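You operate a simulated robot arm through the tools that you are given. There is no shell and no other tool.

You are at the controls of a simulated robot arm. One attempt, no reset.

TASK
Put the middle conveyor's chain dial on Set and run the cans to the gate.
Fine: belt switch Off before the yellow cover opens; shut the cover, hold the yellow button till the cans touch, then switch to Line.

It is judged by the outcome, as a careful person would: the job done as asked, and still so three seconds after it is handed in. It fails if anything else is knocked over, pushed out of place, dropped, spilled or broken. Lids that push on must go on centred and level and be pressed home; caps that screw on are set level and turned clockwise until they are tight.

THE ROBOT
A 7-joint arm with a fingered hand, fixed in place. Base frame: the origin is on the floor under the middle of its stand, x ahead of it, y to its left, z up. Readings come in mm, degrees, newtons and seconds.
It reaches about 1085 mm from its shoulder. Its first joint turns from -166.0 to 166.0 degrees. Payload 3.7 kg.
The tool frame sits at the grasp point between the pads (the TCP): z along the fingers, y along the line on which they close. The tips reach 25 mm beyond it. The gripper opens to 88 mm; its body begins 29 mm behind the TCP. The gripper is a hand of 5 fingers: y runs from the thumb to the fingers, the wrist lies at [-13, -106, -174] in the tool frame, and closing takes about 1.5 s.
Orientation is told as [roll, pitch, yaw] about the base's x, y, z axes, in that order, counted from this pose: with the fingers straight down and the wrist toward the robot, the tool's x, y and z point along [0, 1, 0], [1, 0, 0] and [0, 0, -1] of the base frame.

THE INTERFACE
- The arm moves only by the tool play_rows. Its argument "deltas" is a list of rows, each a list of 6 numbers: the shift along the tool's x, y, z in mm, then the turn, a rotation vector about the tool's x, y, z in degrees. In form: [[x, y, z, ax, ay, az], ...]. A call has 1 to 20 rows; each row is the pose to reach, as a shift and turn from the pose commanded when the call began, along the tool's axes at that moment. "grip" is the gripper command, from -1 (fully open) to 1 (shut), values between in proportion, set as the call begins (left out, the last holds). A row lasts 0.2 s, in which the tool goes at most 50 mm and 8.6 degrees; a call with a longer step from one row to the next is refused whole, and so is a gripper value outside its range. Where a pose cannot be reached the arm comes as near as it can. A force on the tool above 90 N (or 10 N above the force at the start of the call, whichever is more), or a blocked arm, ends the call early, and 0.2 s more pass. Each finger travels about 108 mm/s and halts on what it meets, pressing with about 22 N; the grip force reading is that of the motor and also rises with nothing between the fingers. The clock runs only during rows and for 0.2 s after the last one: add rows that repeat a pose to give the fingers time. It gives the time, the measured TCP pose, the force on the tool (base axes), the opening and the grip force at its end, in the units of the frame above (readings bear some noise), with the torque about the TCP (base axes, N m) and any sound that the robot's microphone picked up.
- Cameras (640 x 400 px; columns grow to the right, rows downward): "scene" is fixed at [399.8, -647.4, 1355]; the picture's right is [0.99, -0.15, 0.00], its down [-0.04, -0.23, -0.97] and it looks along [0.15, 0.96, -0.23] (base axes); focal length 319 px, centre (320, 200). "wrist" rides on the gripper at [59, -79, -105] in the tool frame; the picture's right is [-0.73, 0.32, -0.61], its down [-0.62, -0.68, 0.38] and it looks along [-0.29, 0.66, 0.70] (tool axes); focal length 234 px, centre (320, 200). There is no depth. A picture from a camera that has moved, and an enlarged one, comes with that camera's place and axes in the base frame and with its lens.
- grab_frame(camera): a new picture of that camera. The clock stands still meanwhile.
- finger_targets(index, middle, ring, little, thumb_bend, thumb_turn): sets how far each is bent, from 0 (flat) to 100 (curled in); at 30 the hand is open as for a grip, at 70 the pads meet at the TCP. One left out holds its place. A second passes; each finger stops where it meets its share of the squeeze, and holds until it gets a number again. A gripper value or a shape takes the hand back. It gives what a move gives, with no picture; readings hold the bend of each and the force on index, middle, ring, little, thumb and palm. thumb_turn goes from beside the hand (0) to across from the fingers (100), as for a grip.
- hand_shape(shape): the hand has 5 fingers and takes this shape, open, in about a second: jaw (thumb against the fingers, like two jaws); tri (thumb and two fingers); tip (a fingertip pinch); poke (one finger out to press); point (the index stretched); flat (the hand flat); cup (the hand cupped); fist (a fist). The gripper value then closes the fingers along that shape, each until it touches; the sizes above hold for jaw. It gives what a move gives, with no picture.
- zoom(camera, box): a new picture of the part [left, top, right, bottom] of that camera's present view, enlarged. The clock stands still meanwhile.
- job_done(): hands the job in; it is judged then, once.

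Places have to be worked out from the pictures, the camera data and where the tool is seen. Open the gripper and draw the arm clear of the work before you hand the job in, unless the task says otherwise.

The tools are called after "Request:" by a JSON object that holds its "op" and its "data". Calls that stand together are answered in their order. play_rows: Moves the arm, as the interface text tells. Its arguments: {"type":"object","properties":{"deltas":{"type":"array","items":{"type":"array","items":{"type":"number"}}},"grip":{"type":"number"}},"required":["deltas"]} The other tools are called the same way: hand_shape (shape) gives the hand a shape; finger_targets (index, middle, ring, little, thumb_bend, thumb_turn) moves the fingers one by one; grab_frame (camera) takes a picture; zoom (camera, box) takes an enlarged picture of a part of a camera's view; job_done () hands the job in.

At the start:

```text
time_s: 0.0
eef_pos: [408.7, 507.2, 1035.5]
ee_rot: [0.0, 0.0, 0.0]
force: [-0.3, -0.4, 0.5]
ft_torque: [-0.02, 0.02, -0.02]
opening: 87.2
grasp_force: 0.1
shape: jaw
bend: [30.0, 30.0, 30.0, 30.0, 30.0, 98.0]
finger forces: [0.0, 0.0, 0.0, 0.1, 0.0, 0.0]
```

scene: 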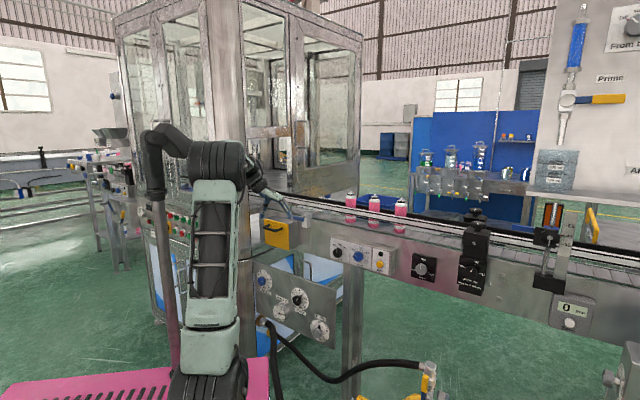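
wrist: 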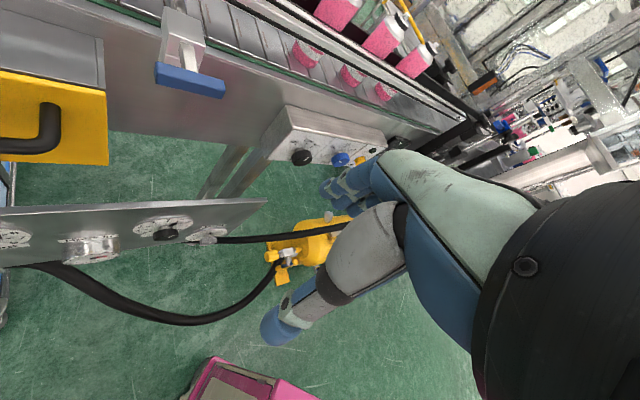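

I start by looking closely at the conveyor controls in enlarged pictures.

Request:
{"op": "zoom", "data": {"camera": "scene", "box": [240, 180, 440, 305]}}

Request:
{"op": "zoom", "data": {"camera": "scene", "box": [240, 240, 360, 355]}}

Request:
{"op": "zoom", "data": {"camera": "scene", "box": [400, 190, 640, 340]}}

Request:
{"op": "zoom", "data": {"camera": "wrist", "box": [0, 0, 320, 280]}}

```text
3.20 times, centred on (340, 242) of scene
camera zoom: at [399.8, -647.4, 1355.0], right [0.99, -0.15, 0.0], down [-0.04, -0.23, -0.97], along [0.15, 0.96, -0.23], focal length 1021 px, centre (256, 64)
```

zoom: 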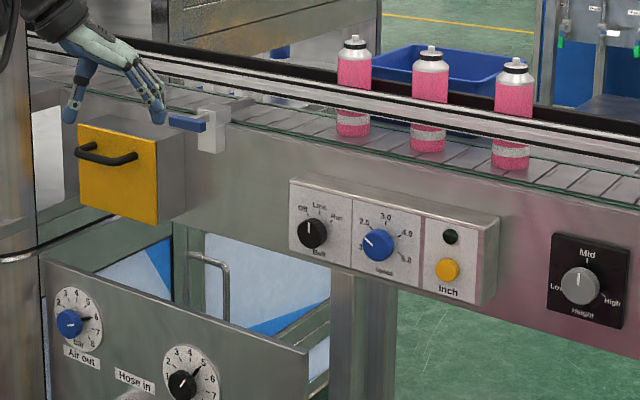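

```text
3.48 times, centred on (300, 298) of scene
camera zoom: at [399.8, -647.4, 1355.0], right [0.99, -0.15, 0.0], down [-0.04, -0.23, -0.97], along [0.15, 0.96, -0.23], focal length 1110 px, centre (390, -139)
```

zoom: 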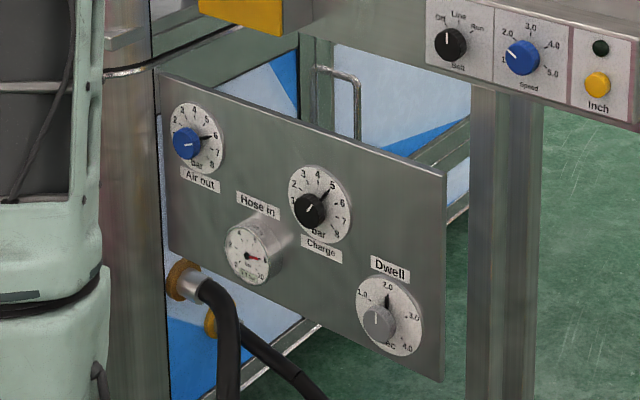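

```text
2.67 times, centred on (520, 265) of scene
camera zoom: at [399.8, -647.4, 1355.0], right [0.99, -0.15, 0.0], down [-0.04, -0.23, -0.97], along [0.15, 0.96, -0.23], focal length 851 px, centre (-213, 27)
```

zoom: 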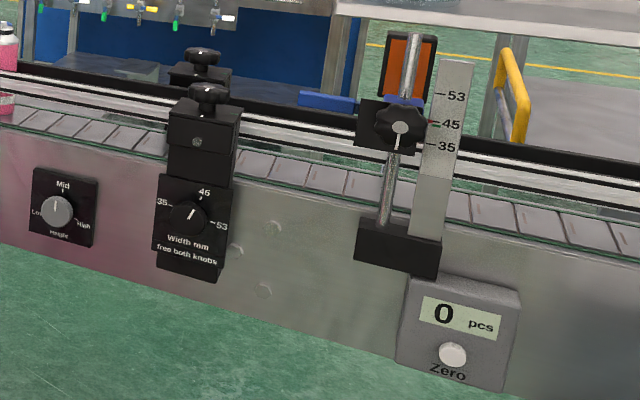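

```text
1.43 times, centred on (160, 140) of wrist
camera zoom: at [330.6, 565.2, 1139.5], right [0.32, -0.73, 0.61], down [-0.68, -0.62, -0.38], along [0.66, -0.29, -0.7], focal length 334 px, centre (549, 286)
```

zoom: 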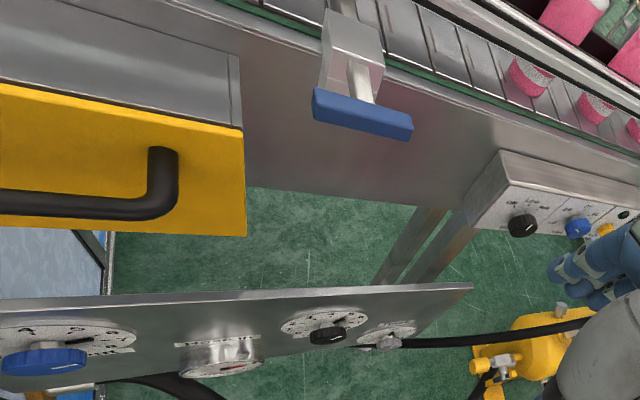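

I need finer views of the belt panel, the yellow cover, the gate and the surroundings.

Request:
{"op": "zoom", "data": {"camera": "scene", "box": [325, 230, 405, 280]}}

Request:
{"op": "zoom", "data": {"camera": "scene", "box": [250, 185, 330, 260]}}

Request:
{"op": "zoom", "data": {"camera": "scene", "box": [520, 190, 640, 290]}}

Request:
{"op": "zoom", "data": {"camera": "scene", "box": [60, 120, 200, 260]}}

Request:
{"op": "zoom", "data": {"camera": "wrist", "box": [260, 60, 420, 200]}}

```text
8.00 times, centred on (365, 255) of scene
camera zoom: at [399.8, -647.4, 1355.0], right [0.99, -0.15, 0.0], down [-0.04, -0.23, -0.97], along [0.15, 0.96, -0.23], focal length 2553 px, centre (-40, -240)
```

zoom: 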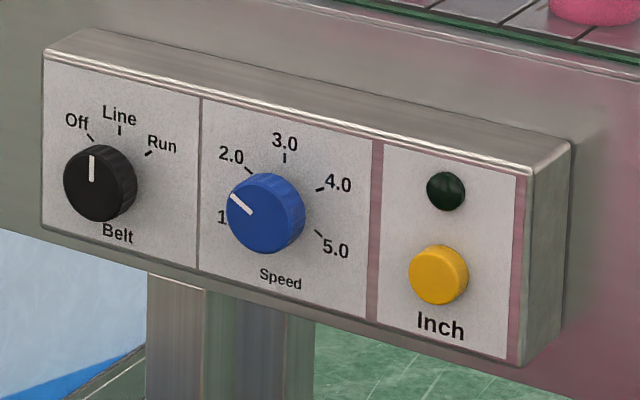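

```text
5.33 times, centred on (290, 222) of scene
camera zoom: at [399.8, -647.4, 1355.0], right [0.99, -0.15, 0.0], down [-0.04, -0.23, -0.97], along [0.15, 0.96, -0.23], focal length 1702 px, centre (480, 80)
```

zoom: 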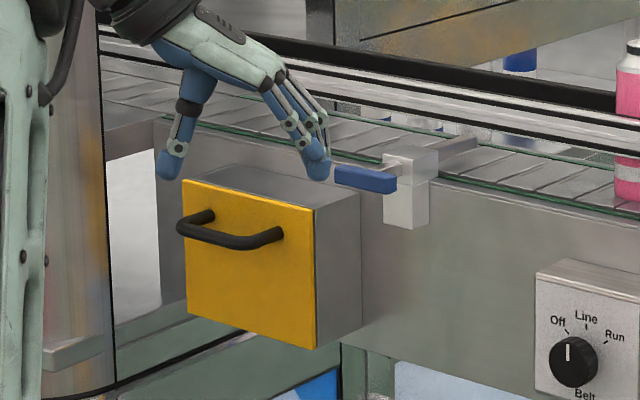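

```text
4.00 times, centred on (580, 240) of scene
camera zoom: at [399.8, -647.4, 1355.0], right [0.99, -0.15, 0.0], down [-0.04, -0.23, -0.97], along [0.15, 0.96, -0.23], focal length 1276 px, centre (-720, 40)
```

zoom: 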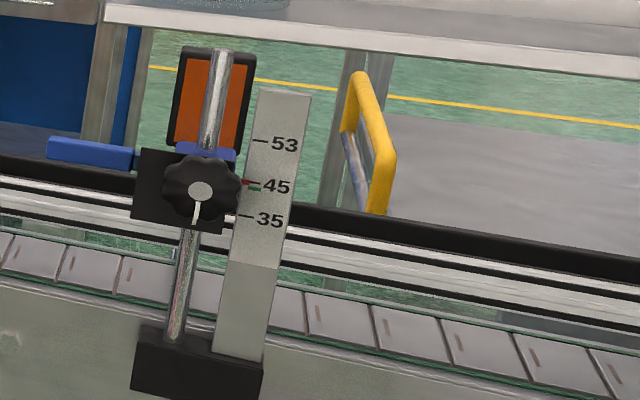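

```text
2.86 times, centred on (130, 190) of scene
camera zoom: at [399.8, -647.4, 1355.0], right [0.99, -0.15, 0.0], down [-0.04, -0.23, -0.97], along [0.15, 0.96, -0.23], focal length 912 px, centre (863, 229)
```

zoom: 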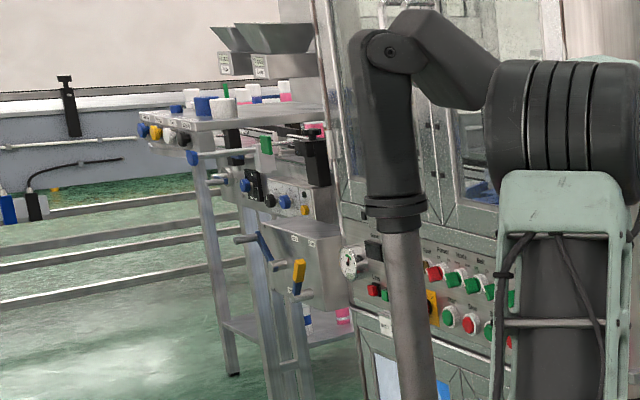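

```text
2.86 times, centred on (340, 130) of wrist
camera zoom: at [330.6, 565.2, 1139.5], right [0.32, -0.73, 0.61], down [-0.68, -0.62, -0.38], along [0.66, -0.29, -0.7], focal length 669 px, centre (263, 400)
```

zoom: 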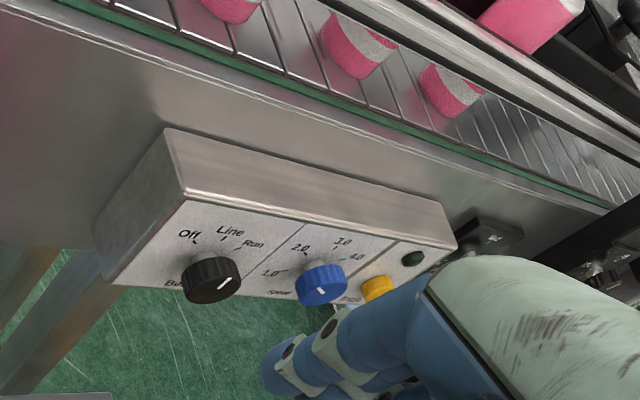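

The belt switch seems to stand at Line. Triangulating from both cameras puts the belt knob face near (643, 515, 858), the yellow Inch button near (780, 396, 852), and the cover face centre near (410, 747, 866). The conveyor runs along about (0.74, -0.67). I'll back off a little and yaw so the wrist camera looks at the cover.

Request:
{"op": "play_rows", "data": {"deltas": [[-10, -12, 0, 0, 0, -8], [-20, -25, 0, 0, 0, -16], [-30, -37, 0, 0, 0, -24], [-40, -50, 0, 0, 0, -32], [-50, -62, 0, 0, 0, -40], [-60, -75, 0, 0, 0, -48], [-70, -87, 0, 0, 0, -56], [-80, -100, 0, 0, 0, -64], [-80, -100, 0, 0, 0, -64]]}}

Request:
{"op": "grab_frame", "data": {"camera": "wrist"}}

Request:
{"op": "grab_frame", "data": {"camera": "scene"}}

```text
time_s: 2.0
eef_pos: [310.6, 425.5, 1034.4]
ee_rot: [-0.1, 0.0, 64.2]
force: [0.5, 0.1, 0.8]
ft_torque: [0.03, 0.02, -0.02]
opening: 87.8
grasp_force: 0.1
shape: jaw
bend: [30.0, 30.0, 30.0, 30.0, 30.0, 98.0]
finger forces: [0.0, 0.0, 0.0, 0.1, 0.0, 0.0]
```

```text
taken
camera wrist: at [224.4, 379.9, 1138.6], right [0.79, -0.03, 0.61], down [0.26, -0.89, -0.38], along [0.55, 0.46, -0.7], focal length 234 px, centre (320, 200)
```

wrist: 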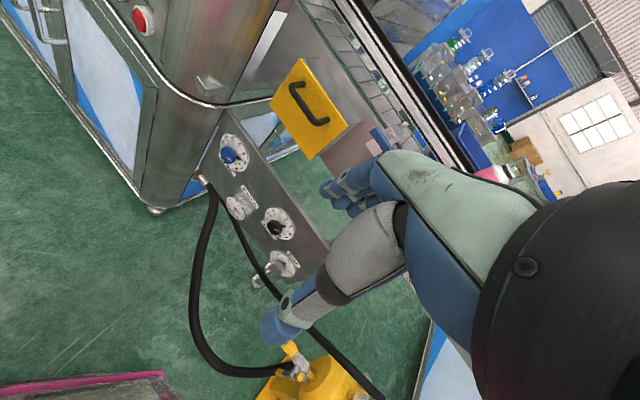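

```text
taken
```

scene: 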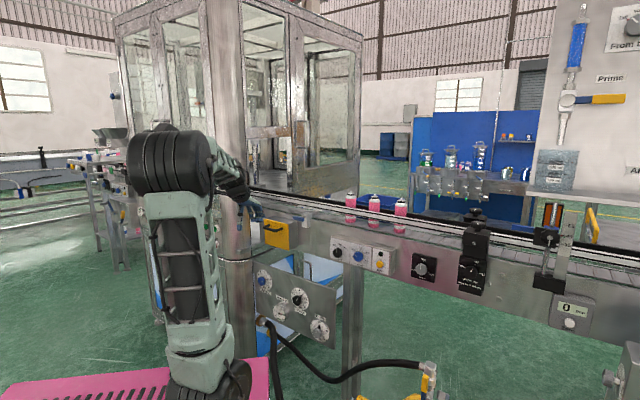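

Request:
{"op": "zoom", "data": {"camera": "wrist", "box": [240, 30, 400, 180]}}

Request:
{"op": "zoom", "data": {"camera": "scene", "box": [225, 190, 345, 265]}}

```text
2.67 times, centred on (320, 105) of wrist
camera zoom: at [224.4, 379.9, 1138.6], right [0.79, -0.03, 0.61], down [0.26, -0.89, -0.38], along [0.55, 0.46, -0.7], focal length 624 px, centre (320, 453)
```

zoom: 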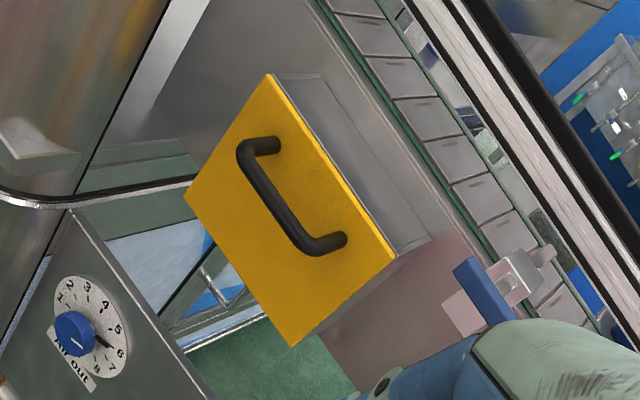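

```text
5.33 times, centred on (285, 228) of scene
camera zoom: at [399.8, -647.4, 1355.0], right [0.99, -0.15, 0.0], down [-0.04, -0.23, -0.97], along [0.15, 0.96, -0.23], focal length 1702 px, centre (507, 53)
```

zoom: 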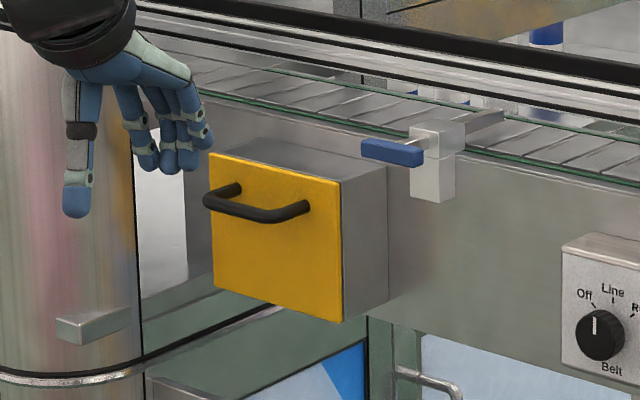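

The cover is a yellow plate on a housing with its bar handle near the top edge, so it is most likely hinged at the bottom. I'll handle the belt switch first. I move to a standoff in front of it, heading square to the panel, before rolling the hand.

Request:
{"op": "play_rows", "data": {"deltas": [[-24, -2, 4, 0, 0, 2], [-48, -4, 8, 0, 0, 4], [-72, -6, 13, 0, 0, 6], [-95, -9, 17, 0, 0, 8], [-118, -11, 21, 0, 0, 10], [-142, -13, 26, 0, 0, 12], [-166, -16, 30, 0, 0, 14], [-189, -18, 34, 0, 0, 16.2]]}}

Request:
{"op": "play_rows", "data": {"deltas": [[0, 0, 0, 0, 5.66, 5.66], [0, 0, 0, 0, 11.31, 11.31], [0, 0, 0, 0, 16.97, 16.97], [0, 0, 0, 0, 22.6, 22.6], [0, 0, 0, 0, 28.3, 28.3], [0, 0, 0, 0, 33.9, 33.9]]}}

Request:
{"op": "grab_frame", "data": {"camera": "scene"}}

```text
time_s: 3.8
eef_pos: [471.9, 328.3, 1000.8]
ee_rot: [0.0, 0.0, 47.8]
force: [-0.1, 0.1, 0.8]
ft_torque: [0.0, 0.01, 0.0]
opening: 87.8
grasp_force: 0.1
shape: jaw
bend: [30.0, 30.0, 30.0, 30.0, 30.0, 98.0]
finger forces: [0.0, 0.1, 0.2, 0.0, 0.0, 0.0]
```

```text
time_s: 5.2
eef_pos: [471.6, 327.4, 1002.2]
ee_rot: [32.2, 9.5, 15.5]
force: [0.2, 0.2, -0.8]
ft_torque: [0.0, 0.02, 0.01]
opening: 87.5
grasp_force: 0.1
shape: jaw
bend: [30.0, 30.0, 30.0, 30.0, 30.0, 98.0]
finger forces: [0.0, 0.0, 0.0, 0.0, 0.0, 0.0]
```

```text
taken
```

scene: 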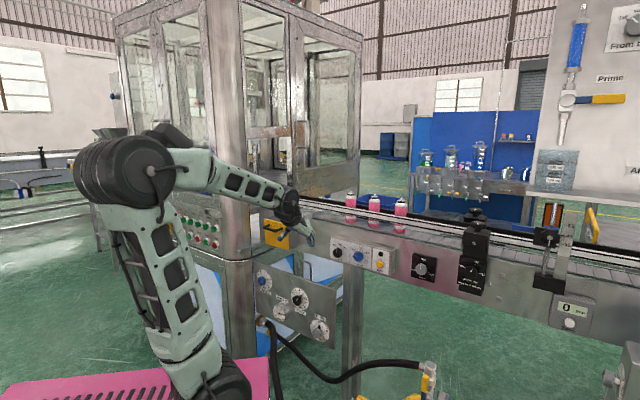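

The arm follows the roll well. I continue to 180° about the same axis so that the fingers point at the panel with the thumb above.

Request:
{"op": "play_rows", "data": {"deltas": [[0, 0, 0, 0, 5.49, 5.49], [0, 0, 0, 0, 10.98, 10.98], [0, 0, 0, 0, 16.47, 16.47], [0, 0, 0, 0, 21.96, 21.96], [0, 0, 0, 0, 27.45, 27.45], [0, 0, 0, 0, 32.94, 32.94], [0, 0, 0, 0, 38.43, 38.43], [0, 0, 0, 0, 43.92, 43.92], [0, 0, 0, 0, 49.41, 49.41], [0, 0, 0, 0, 54.9, 54.9], [0, 0, 0, 0, 60.39, 60.39], [0, 0, 0, 0, 65.88, 65.88], [0, 0, 0, 0, 71.37, 71.37], [0, 0, 0, 0, 76.86, 76.86], [0, 0, 0, 0, 82.35, 82.35], [0, 0, 0, 0, 87.84, 87.84], [0, 0, 0, 0, 93.34, 93.34], [0, 0, 0, 0, 93.34, 93.34]]}}

Request:
{"op": "grab_frame", "data": {"camera": "scene"}}

Request:
{"op": "grab_frame", "data": {"camera": "wrist"}}

```text
time_s: 9.0
eef_pos: [471.2, 327.4, 1000.9]
ee_rot: [-112.5, 90.0, 115.3]
force: [-0.7, 0.3, 0.2]
ft_torque: [0.0, -0.01, 0.03]
opening: 87.7
grasp_force: 0.0
shape: jaw
bend: [30.0, 30.0, 30.0, 30.0, 30.0, 98.0]
finger forces: [0.1, 0.0, 0.0, 0.1, 0.0, 0.0]
```

```text
taken
```

scene: 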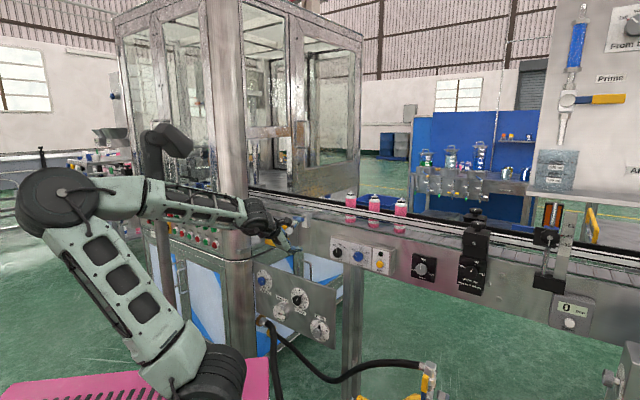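

```text
taken
camera wrist: at [444.5, 209.9, 1079.4], right [-0.95, 0.04, -0.32], down [-0.2, 0.7, 0.68], along [0.25, 0.71, -0.66], focal length 234 px, centre (320, 200)
```

wrist: 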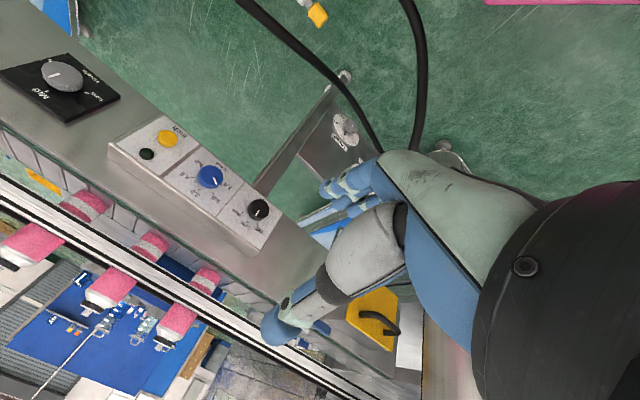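

The hand reached the wanted orientation with y down, z into the panel and x right along the conveyor. I zoom in on the panel from this new viewpoint to refine positions.

Request:
{"op": "zoom", "data": {"camera": "wrist", "box": [100, 100, 300, 250]}}

Request:
{"op": "zoom", "data": {"camera": "wrist", "box": [240, 130, 440, 360]}}

```text
2.67 times, centred on (200, 175) of wrist
camera zoom: at [444.5, 209.9, 1079.4], right [-0.95, 0.04, -0.32], down [-0.2, 0.7, 0.68], along [0.25, 0.71, -0.66], focal length 624 px, centre (640, 267)
```

zoom: 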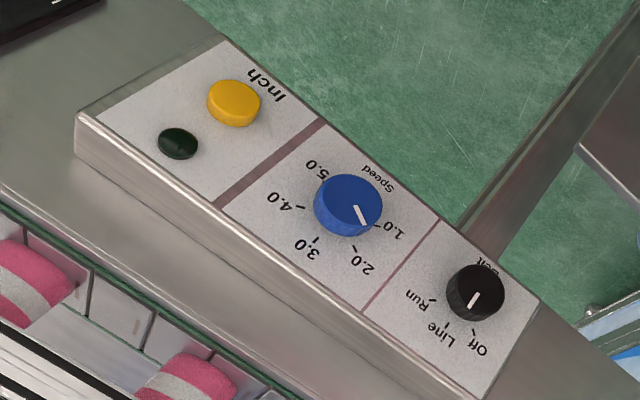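

```text
1.74 times, centred on (340, 245) of wrist
camera zoom: at [444.5, 209.9, 1079.4], right [-0.95, 0.04, -0.32], down [-0.2, 0.7, 0.68], along [0.25, 0.71, -0.66], focal length 407 px, centre (285, 122)
```

zoom: 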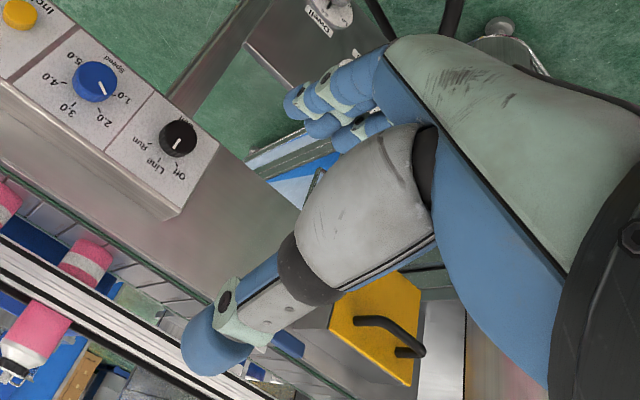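

The pointer is at Line, so the switch must be turned counter-clockwise to Off. I check the pinch shapes before approaching, starting with "tri".

Request:
{"op": "hand_shape", "data": {"shape": "tri"}}

Request:
{"op": "grab_frame", "data": {"camera": "wrist"}}

Request:
{"op": "zoom", "data": {"camera": "scene", "box": [210, 180, 350, 270]}}

Request:
{"op": "hand_shape", "data": {"shape": "tip"}}

Request:
{"op": "grab_frame", "data": {"camera": "wrist"}}

Request:
{"op": "zoom", "data": {"camera": "scene", "box": [210, 180, 350, 270]}}

```text
time_s: 9.9
eef_pos: [470.3, 327.6, 999.6]
ee_rot: [125.5, 89.9, -6.7]
force: [-0.2, 0.3, -0.4]
ft_torque: [-0.03, 0.0, -0.05]
opening: 87.5
grasp_force: 0.1
shape: tri
bend: [30.0, 30.0, 99.0, 99.0, 30.0, 98.0]
finger forces: [0.1, 0.0, 0.0, 0.0, 0.0, 0.0]
```

```text
taken
camera wrist: at [444.5, 209.9, 1079.5], right [-0.95, 0.04, -0.32], down [-0.2, 0.7, 0.68], along [0.25, 0.71, -0.66], focal length 234 px, centre (320, 200)
```

wrist: 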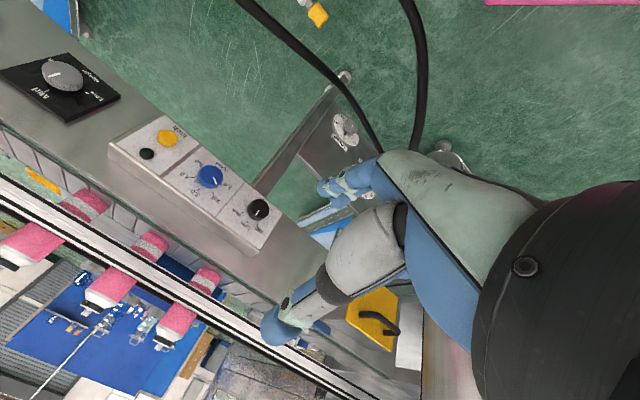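

```text
4.44 times, centred on (280, 225) of scene
camera zoom: at [399.8, -647.4, 1355.0], right [0.99, -0.15, 0.0], down [-0.04, -0.23, -0.97], along [0.15, 0.96, -0.23], focal length 1418 px, centre (498, 89)
```

zoom: 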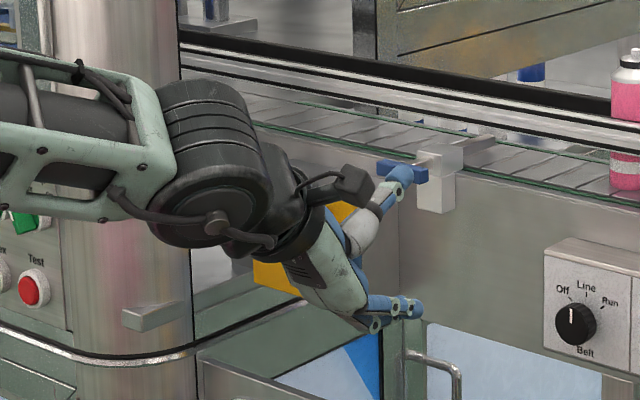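

```text
time_s: 10.8
eef_pos: [469.6, 328.1, 1001.6]
ee_rot: [123.7, 90.0, -8.4]
force: [0.2, 0.2, 0.1]
ft_torque: [0.02, 0.01, -0.01]
opening: 88.0
grasp_force: 0.0
shape: tip
bend: [30.0, 98.0, 99.0, 99.0, 30.0, 98.0]
finger forces: [0.1, 0.0, 0.0, 0.0, 0.0, 0.0]
```

```text
taken
camera wrist: at [444.5, 209.9, 1079.6], right [-0.95, 0.04, -0.32], down [-0.2, 0.7, 0.68], along [0.25, 0.71, -0.66], focal length 234 px, centre (320, 200)
```

wrist: 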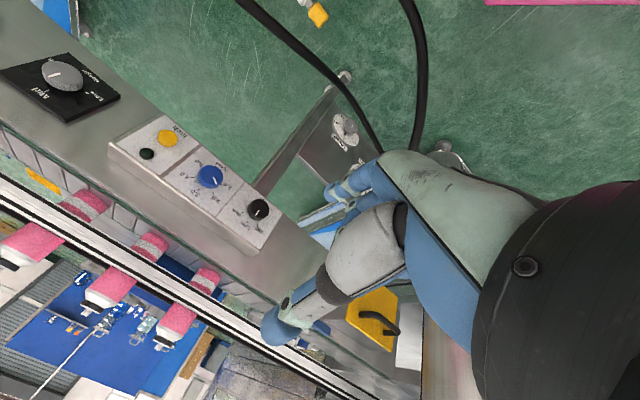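

```text
4.44 times, centred on (280, 225) of scene
camera zoom: at [399.8, -647.4, 1355.0], right [0.99, -0.15, 0.0], down [-0.04, -0.23, -0.97], along [0.15, 0.96, -0.23], focal length 1418 px, centre (498, 89)
```

zoom: 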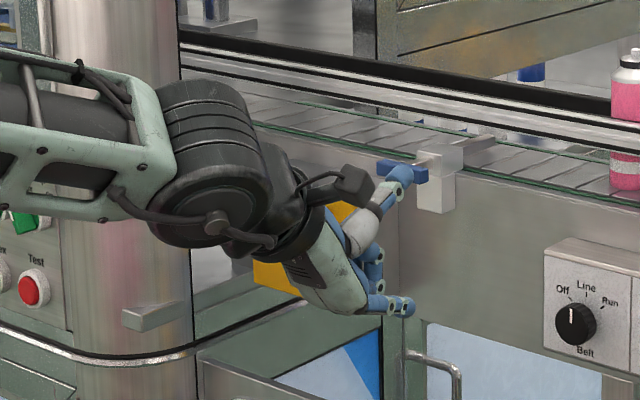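

Tri (thumb plus index and middle) suits the knob. I set it and move to a standoff about 50 mm in front of the belt knob.

Request:
{"op": "hand_shape", "data": {"shape": "tri"}}

Request:
{"op": "play_rows", "data": {"deltas": [[1, 36, 10, 0, 0, 0], [2, 72, 40, 0, 0, 0], [3, 108, 75, 0, 0, 0], [4, 143, 115, 0, 0, 0], [5, 143, 155, 0, 0, 0], [5.3, 143, 190, 0, 0, 0], [5.3, 143, 190, 0, 0, 0]]}}

Request:
{"op": "grab_frame", "data": {"camera": "wrist"}}

Request:
{"op": "zoom", "data": {"camera": "scene", "box": [260, 190, 420, 290]}}

```text
time_s: 11.7
eef_pos: [470.7, 328.6, 1002.2]
ee_rot: [125.8, 90.0, -6.4]
force: [-0.1, 0.4, 0.4]
ft_torque: [0.02, -0.03, 0.06]
opening: 87.2
grasp_force: 0.1
shape: tri
bend: [30.0, 30.0, 99.0, 99.0, 30.0, 98.0]
finger forces: [0.0, 0.1, 0.1, 0.2, 0.1, 0.0]
```

```text
refused: row 3 steps farther than a row can; nothing moved
```

```text
taken
camera wrist: at [444.5, 209.9, 1079.6], right [-0.95, 0.04, -0.32], down [-0.2, 0.7, 0.68], along [0.25, 0.71, -0.66], focal length 234 px, centre (320, 200)
```

wrist: 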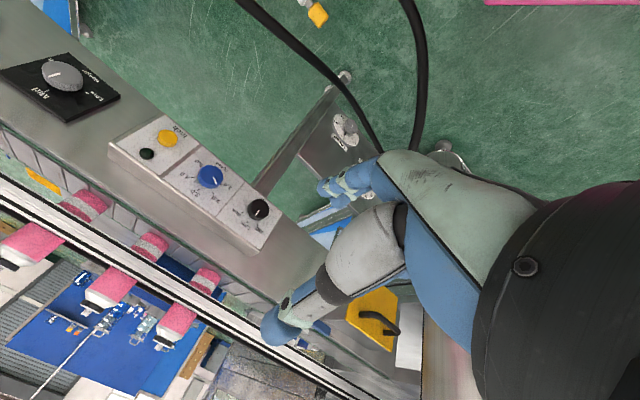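

```text
4.00 times, centred on (340, 240) of scene
camera zoom: at [399.8, -647.4, 1355.0], right [0.99, -0.15, 0.0], down [-0.04, -0.23, -0.97], along [0.15, 0.96, -0.23], focal length 1276 px, centre (240, 40)
```

zoom: 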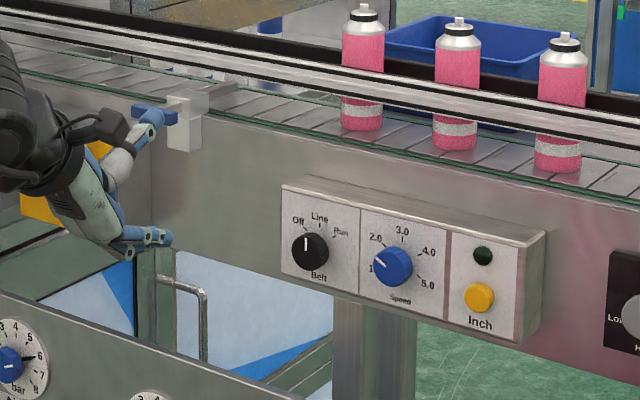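

A row stepped too far and nothing moved, so I resend the move with smaller steps.

Request:
{"op": "play_rows", "data": {"deltas": [[1, 24, 10, 0, 0, 0], [2, 48, 30, 0, 0, 0], [3, 72, 55, 0, 0, 0], [3, 96, 80, 0, 0, 0], [4, 120, 105, 0, 0, 0], [4, 143, 130, 0, 0, 0], [5, 143, 160, 0, 0, 0], [5.3, 143, 190, 0, 0, 0], [5.3, 143, 190, 0, 0, 0]]}}

Request:
{"op": "grab_frame", "data": {"camera": "wrist"}}

Request:
{"op": "zoom", "data": {"camera": "scene", "box": [260, 190, 420, 290]}}

```text
time_s: 13.7
eef_pos: [600.8, 467.4, 856.0]
ee_rot: [119.2, 90.0, -13.0]
force: [-0.1, 0.9, -0.5]
ft_torque: [-0.01, 0.01, -0.04]
opening: 87.5
grasp_force: 0.1
shape: tri
bend: [30.0, 30.0, 99.0, 99.0, 30.0, 98.0]
finger forces: [0.0, 0.0, 0.0, 0.1, 0.1, 0.1]
```

```text
taken
camera wrist: at [575.4, 349.7, 935.3], right [-0.95, 0.04, -0.32], down [-0.2, 0.7, 0.68], along [0.25, 0.71, -0.66], focal length 234 px, centre (320, 200)
```

wrist: 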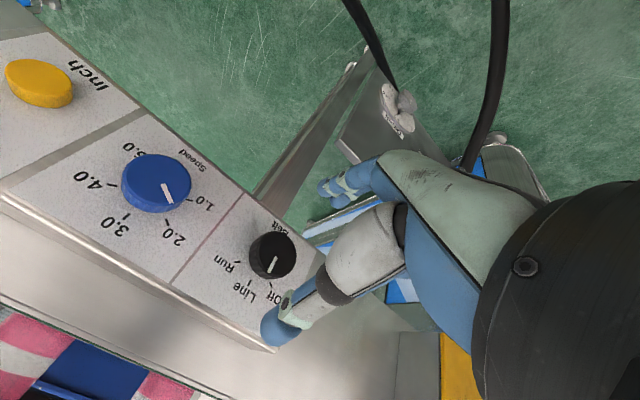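

```text
4.00 times, centred on (340, 240) of scene
camera zoom: at [399.8, -647.4, 1355.0], right [0.99, -0.15, 0.0], down [-0.04, -0.23, -0.97], along [0.15, 0.96, -0.23], focal length 1276 px, centre (240, 40)
```

zoom: 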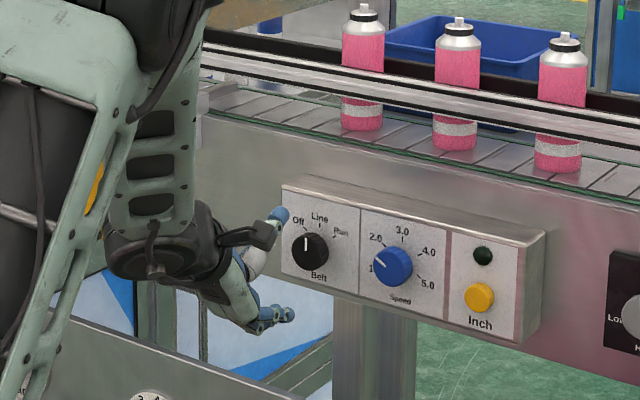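

The hand is now about 60 mm off the knob. I zoom in to check lateral alignment.

Request:
{"op": "zoom", "data": {"camera": "wrist", "box": [200, 150, 420, 360]}}

Request:
{"op": "zoom", "data": {"camera": "scene", "box": [300, 225, 370, 280]}}

```text
1.90 times, centred on (310, 255) of wrist
camera zoom: at [575.4, 349.7, 935.3], right [-0.95, 0.04, -0.32], down [-0.2, 0.7, 0.68], along [0.25, 0.71, -0.66], focal length 446 px, centre (339, 95)
```

zoom: 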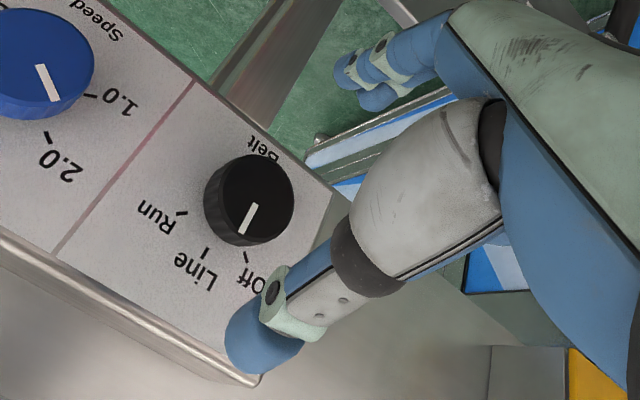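

```text
7.27 times, centred on (335, 252) of scene
camera zoom: at [399.8, -647.4, 1355.0], right [0.99, -0.15, 0.0], down [-0.04, -0.23, -0.97], along [0.15, 0.96, -0.23], focal length 2320 px, centre (211, -182)
```

zoom: 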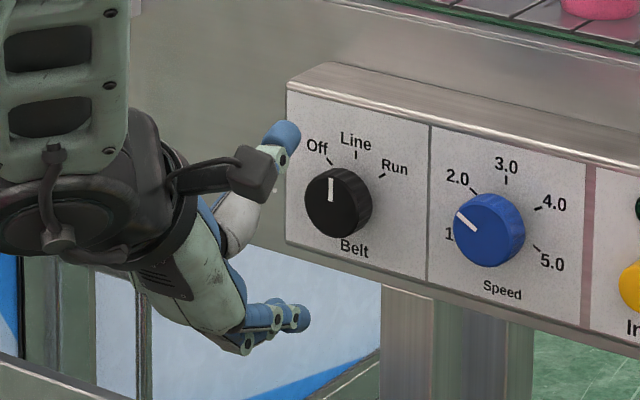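

The knob face is at tool offset (+3, +3) and about 61 mm ahead. I advance to overlap the knob by about 13 mm, still clear of the panel face.

Request:
{"op": "play_rows", "data": {"deltas": [[3.5, 2.5, 10, 0, 0, 0], [3.5, 2.5, 22, 0, 0, 0], [3.5, 2.5, 34, 0, 0, 0], [3.5, 2.5, 44, 0, 0, 0], [3.5, 2.5, 50, 0, 0, 0], [3.5, 2.5, 50, 0, 0, 0]]}}

Request:
{"op": "zoom", "data": {"camera": "wrist", "box": [200, 150, 420, 360]}}

Request:
{"op": "zoom", "data": {"camera": "scene", "box": [300, 225, 370, 280]}}

```text
time_s: 15.1
eef_pos: [638.4, 499.5, 857.4]
ee_rot: [112.8, 90.0, -19.3]
force: [-0.7, 0.1, -0.2]
ft_torque: [-0.01, 0.03, -0.02]
opening: 87.5
grasp_force: 0.1
shape: tri
bend: [30.0, 30.0, 99.0, 99.0, 30.0, 98.0]
finger forces: [0.1, 0.0, 0.0, 0.0, 0.0, 0.1]
```

```text
1.90 times, centred on (310, 255) of wrist
camera zoom: at [612.3, 381.4, 934.9], right [-0.95, 0.04, -0.32], down [-0.21, 0.7, 0.68], along [0.25, 0.71, -0.66], focal length 446 px, centre (339, 95)
```

zoom: 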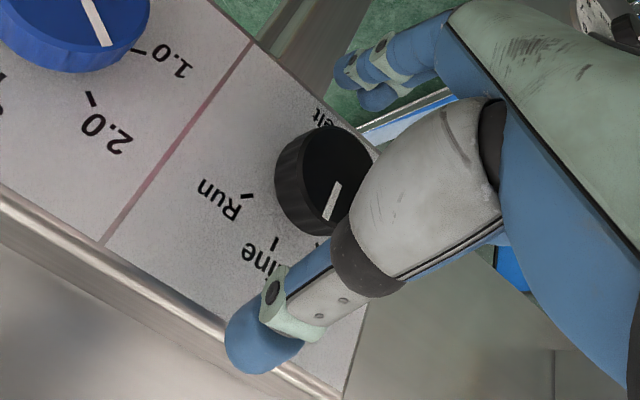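

```text
7.27 times, centred on (335, 252) of scene
camera zoom: at [399.8, -647.4, 1355.0], right [0.99, -0.15, 0.0], down [-0.04, -0.23, -0.97], along [0.15, 0.96, -0.23], focal length 2320 px, centre (211, -182)
```

zoom: 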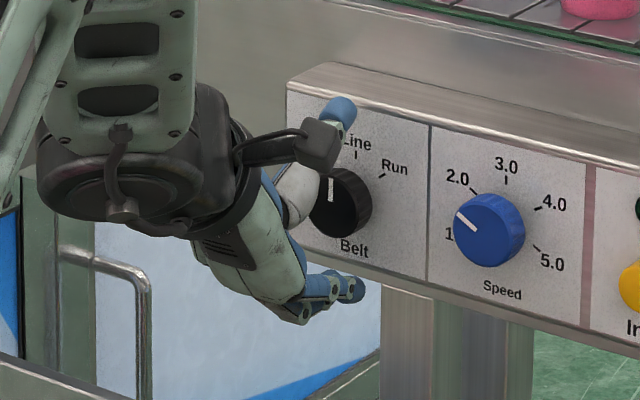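

The hand is aligned to within a couple of millimetres, so I close on the knob.

Request:
{"op": "play_rows", "data": {"deltas": [[0, 0, 0, 0, 0, 0], [0, 0, 0, 0, 0, 0], [0, 0, 0, 0, 0, 0], [0, 0, 0, 0, 0, 0], [0, 0, 0, 0, 0, 0], [0, 0, 0, 0, 0, 0], [0, 0, 0, 0, 0, 0]], "grip": 1}}

Request:
{"op": "zoom", "data": {"camera": "wrist", "box": [200, 150, 420, 360]}}

Request:
{"op": "zoom", "data": {"camera": "scene", "box": [300, 225, 370, 280]}}

```text
time_s: 16.7
eef_pos: [638.2, 498.3, 857.2]
ee_rot: [127.2, 90.0, -5.0]
force: [2.9, -1.3, -0.4]
ft_torque: [0.0, 0.01, -0.03]
opening: 28.6
grasp_force: 22.1
shape: tri
bend: [74.0, 50.0, 100.0, 100.0, 74.0, 100.0]
finger forces: [9.2, 10.0, 0.0, 0.1, 19.7, 0.1]
```

```text
1.90 times, centred on (310, 255) of wrist
camera zoom: at [612.3, 381.3, 934.8], right [-0.95, 0.04, -0.32], down [-0.2, 0.7, 0.68], along [0.25, 0.71, -0.66], focal length 446 px, centre (339, 95)
```

zoom: 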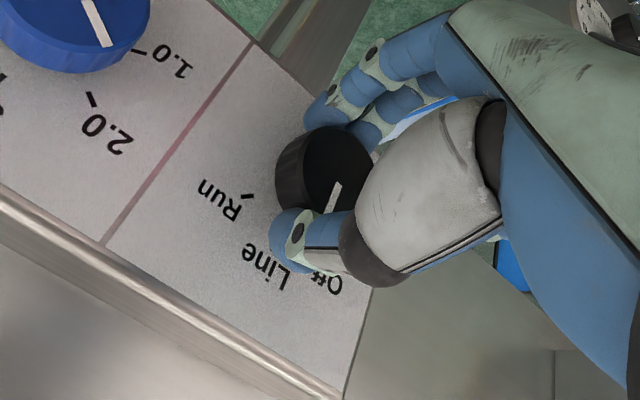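

```text
7.27 times, centred on (335, 252) of scene
camera zoom: at [399.8, -647.4, 1355.0], right [0.99, -0.15, 0.0], down [-0.04, -0.23, -0.97], along [0.15, 0.96, -0.23], focal length 2320 px, centre (211, -182)
```

zoom: 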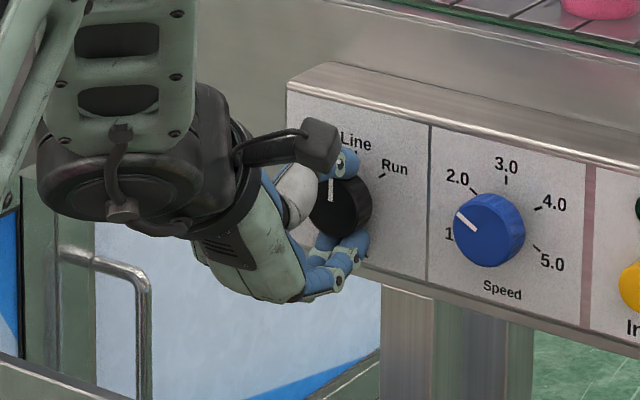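

The knob is firmly pinched (thumb 20 N, fingers about 10 N each). I turn it counter-clockwise toward Off by about 45° in small rows.

Request:
{"op": "play_rows", "data": {"deltas": [[0, 0, 0, 0, 0, -6], [0, 0, 0, 0, 0, -12], [0, 0, 0, 0, 0, -18], [0, 0, 0, 0, 0, -24], [0, 0, 0, 0, 0, -30], [0, 0, 0, 0, 0, -36], [0, 0, 0, 0, 0, -42], [0, 0, 0, 0, 0, -47], [0, 0, 0, 0, 0, -47]]}}

Request:
{"op": "zoom", "data": {"camera": "wrist", "box": [200, 150, 420, 360]}}

Request:
{"op": "zoom", "data": {"camera": "scene", "box": [300, 225, 370, 280]}}

```text
time_s: 18.7
eef_pos: [638.9, 499.4, 856.6]
ee_rot: [90.1, 42.9, -42.1]
force: [-7.0, 0.4, 5.4]
ft_torque: [0.05, -0.09, 0.09]
opening: 28.1
grasp_force: 22.3
shape: tri
bend: [75.0, 52.0, 100.0, 100.0, 73.0, 100.0]
finger forces: [8.3, 9.6, 0.0, 0.0, 24.3, 0.1]
```

```text
1.90 times, centred on (310, 255) of wrist
camera zoom: at [555.7, 433.4, 952.2], right [-0.6, -0.28, -0.75], down [-0.43, 0.9, 0.01], along [0.68, 0.33, -0.66], focal length 446 px, centre (339, 95)
```

zoom: 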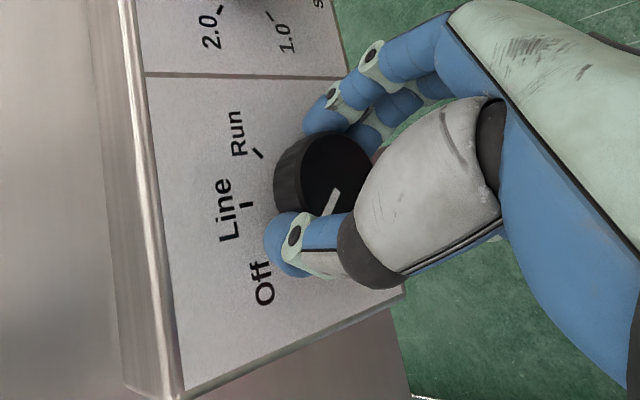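

```text
7.27 times, centred on (335, 252) of scene
camera zoom: at [399.8, -647.4, 1355.0], right [0.99, -0.15, 0.0], down [-0.04, -0.23, -0.97], along [0.15, 0.96, -0.23], focal length 2320 px, centre (211, -182)
```

zoom: 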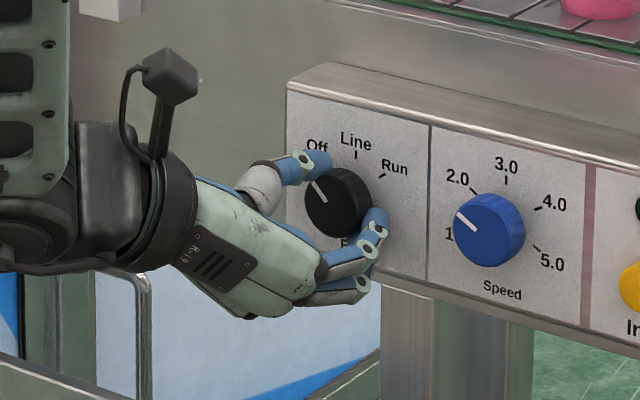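

The pointer followed and now points toward Off. I release, back away and verify.

Request:
{"op": "play_rows", "data": {"deltas": [[0, 0, 0, 0, 0, 0], [0, 0, 0, 0, 0, 0], [0, 0, 0, 0, 0, 0], [0, 0, 0, 0, 0, 0], [0, 0, 0, 0, 0, 0], [0, 0, 0, 0, 0, 0], [0, 0, -15, 0, 0, 0], [0, 0, -35, 0, 0, 0], [0, 0, -60, 0, 0, 0], [0, 0, -60, 0, 0, 0]], "grip": -1}}

Request:
{"op": "zoom", "data": {"camera": "wrist", "box": [160, 100, 400, 300]}}

Request:
{"op": "zoom", "data": {"camera": "scene", "box": [300, 225, 370, 280]}}

```text
time_s: 20.9
eef_pos: [600.8, 454.5, 855.6]
ee_rot: [90.0, 43.0, -42.2]
force: [0.3, -0.7, 0.7]
ft_torque: [0.02, 0.0, 0.02]
opening: 87.7
grasp_force: 0.0
shape: tri
bend: [30.0, 30.0, 99.0, 99.0, 30.0, 98.0]
finger forces: [0.0, 0.1, 0.0, 0.1, 0.1, 0.1]
```

```text
2.00 times, centred on (280, 200) of wrist
camera zoom: at [516.5, 387.5, 951.4], right [-0.6, -0.28, -0.75], down [-0.43, 0.9, 0.01], along [0.68, 0.33, -0.66], focal length 468 px, centre (400, 200)
```

zoom: 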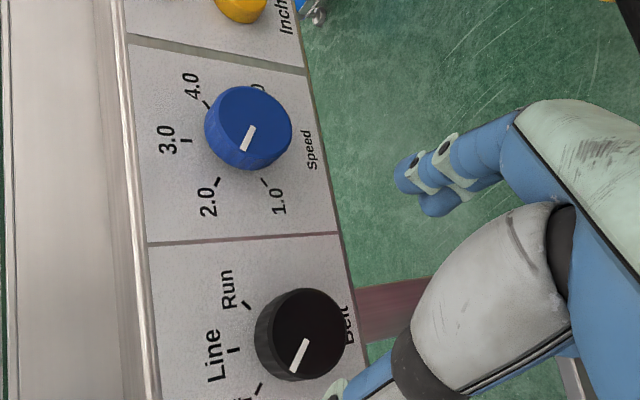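

```text
7.27 times, centred on (335, 252) of scene
camera zoom: at [399.8, -647.4, 1355.0], right [0.99, -0.15, 0.0], down [-0.04, -0.23, -0.97], along [0.15, 0.96, -0.23], focal length 2320 px, centre (211, -182)
```

zoom: 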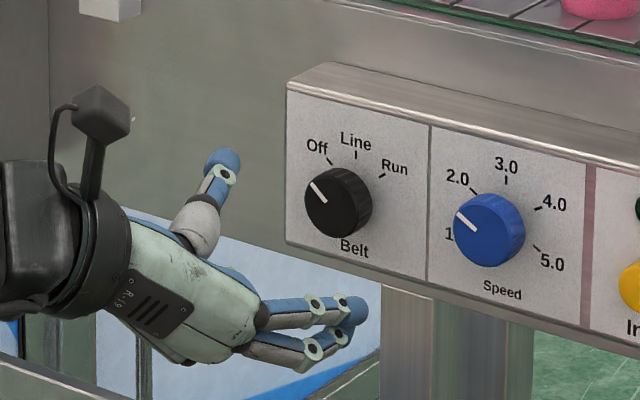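

The pointer looks to be at Off. I zoom in further to verify against the Off mark.

Request:
{"op": "zoom", "data": {"camera": "wrist", "box": [250, 220, 350, 310]}}

Request:
{"op": "zoom", "data": {"camera": "scene", "box": [327, 238, 351, 259]}}

```text
4.44 times, centred on (300, 265) of wrist
camera zoom: at [516.5, 387.5, 951.4], right [-0.6, -0.28, -0.75], down [-0.43, 0.9, 0.01], along [0.68, 0.33, -0.66], focal length 1041 px, centre (409, -89)
```

zoom: 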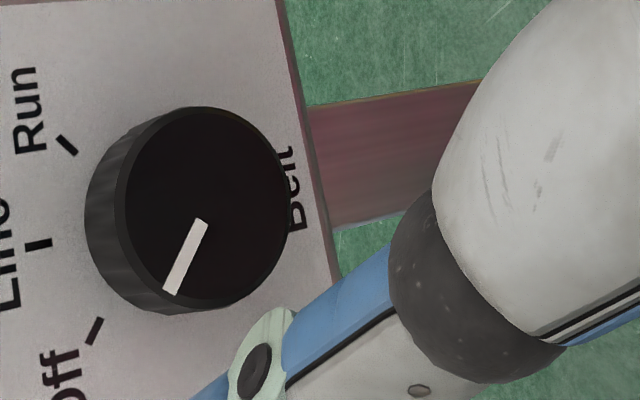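

```text
16.00 times, centred on (339, 248) of scene
camera zoom: at [399.8, -647.4, 1355.0], right [0.99, -0.15, 0.0], down [-0.04, -0.23, -0.97], along [0.15, 0.96, -0.23], focal length 5105 px, centre (16, -576)
```

zoom: 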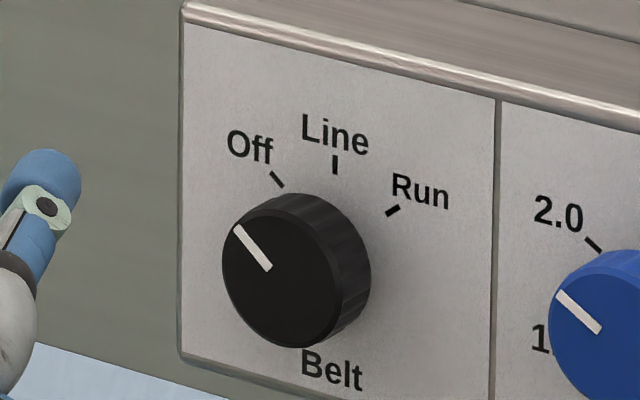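

The pointer lies parallel to the Off tick, so the belt is Off. Next I move the hand to a standoff in front of the yellow cover, roll it back, and set the jaw shape.

Request:
{"op": "play_rows", "data": {"deltas": [[0, 0, -25, 0, 0, 0], [0, 0, -49, 0, 0, 0], [-17, -25, -49, 0, 0, 4.3], [-35, -50, -49, 0, 0, 8.6], [-52, -76, -49, 0, 0, 12.9], [-70, -101, -49, 0, 0, 17.2], [-87, -126, -49, 0, 0, 21.5], [-104, -151, -49, 0, 0, 25.8], [-122, -176, -49, 0, 0, 30.1], [-139, -201, -49, 0, 0, 34.4], [-157, -227, -49, 0, 0, 38.7], [-174, -252, -49, 0, 0, 43], [-191, -277, -49, 0, 0, 47], [-191, -277, -49, 0, 0, 47]]}}

Request:
{"op": "hand_shape", "data": {"shape": "jaw"}}

Request:
{"op": "grab_frame", "data": {"camera": "wrist"}}

Request:
{"op": "grab_frame", "data": {"camera": "scene"}}

```text
time_s: 23.9
eef_pos: [320.1, 643.9, 905.1]
ee_rot: [-89.7, 89.9, 138.1]
force: [-1.0, 0.1, -0.6]
ft_torque: [0.0, -0.03, 0.01]
opening: 88.0
grasp_force: 0.0
shape: tri
bend: [30.0, 30.0, 99.0, 99.0, 30.0, 98.0]
finger forces: [0.0, 0.0, 0.0, 0.1, 0.0, 0.0]
```

```text
time_s: 24.8
eef_pos: [319.1, 643.0, 906.6]
ee_rot: [119.3, 89.9, -12.9]
force: [0.9, 1.2, -0.1]
ft_torque: [0.0, 0.0, 0.0]
opening: 87.8
grasp_force: 0.1
shape: jaw
bend: [30.0, 30.0, 30.0, 30.0, 30.0, 98.0]
finger forces: [0.0, 0.1, 0.0, 0.0, 0.0, 0.0]
```

```text
taken
camera wrist: at [294.0, 525.7, 984.8], right [-0.95, 0.04, -0.32], down [-0.2, 0.7, 0.68], along [0.25, 0.71, -0.66], focal length 234 px, centre (320, 200)
```

wrist: 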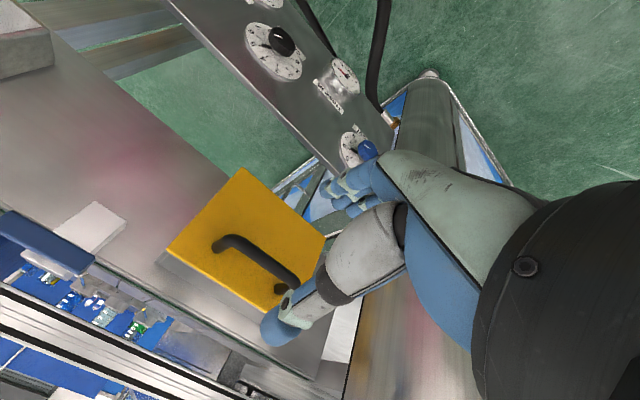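

```text
taken
```

scene: 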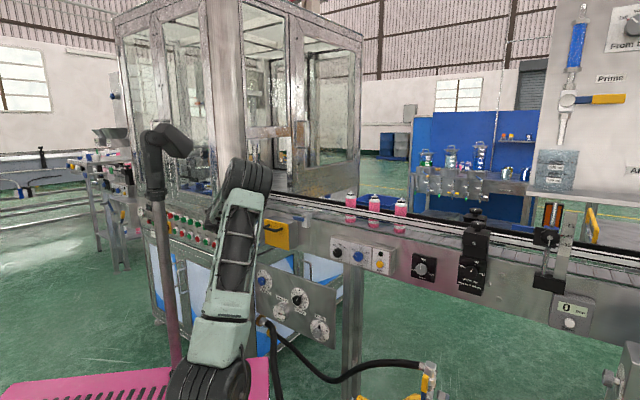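

The hand is in front of the cover. I zoom in on the handle and plate edges.

Request:
{"op": "zoom", "data": {"camera": "wrist", "box": [130, 140, 350, 340]}}

Request:
{"op": "zoom", "data": {"camera": "scene", "box": [230, 190, 330, 265]}}

```text
2.00 times, centred on (240, 240) of wrist
camera zoom: at [294.0, 525.7, 984.8], right [-0.95, 0.04, -0.32], down [-0.2, 0.7, 0.68], along [0.25, 0.71, -0.66], focal length 468 px, centre (480, 120)
```

zoom: 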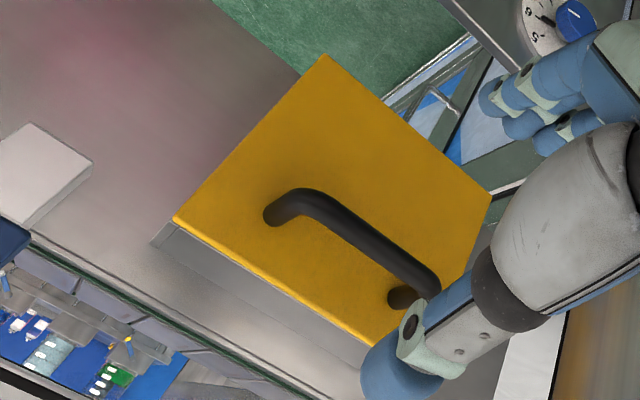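

```text
5.33 times, centred on (280, 228) of scene
camera zoom: at [399.8, -647.4, 1355.0], right [0.99, -0.15, 0.0], down [-0.04, -0.23, -0.97], along [0.15, 0.96, -0.23], focal length 1702 px, centre (533, 53)
```

zoom: 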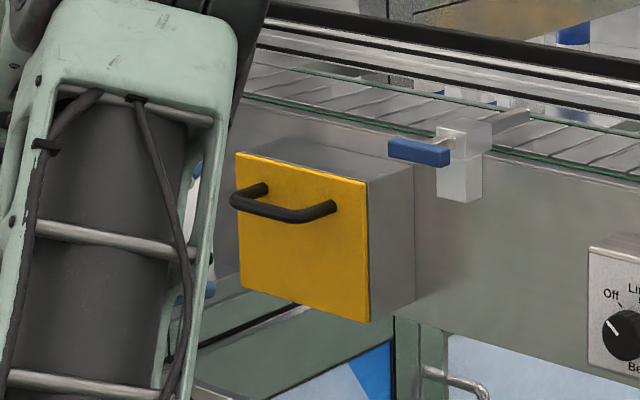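

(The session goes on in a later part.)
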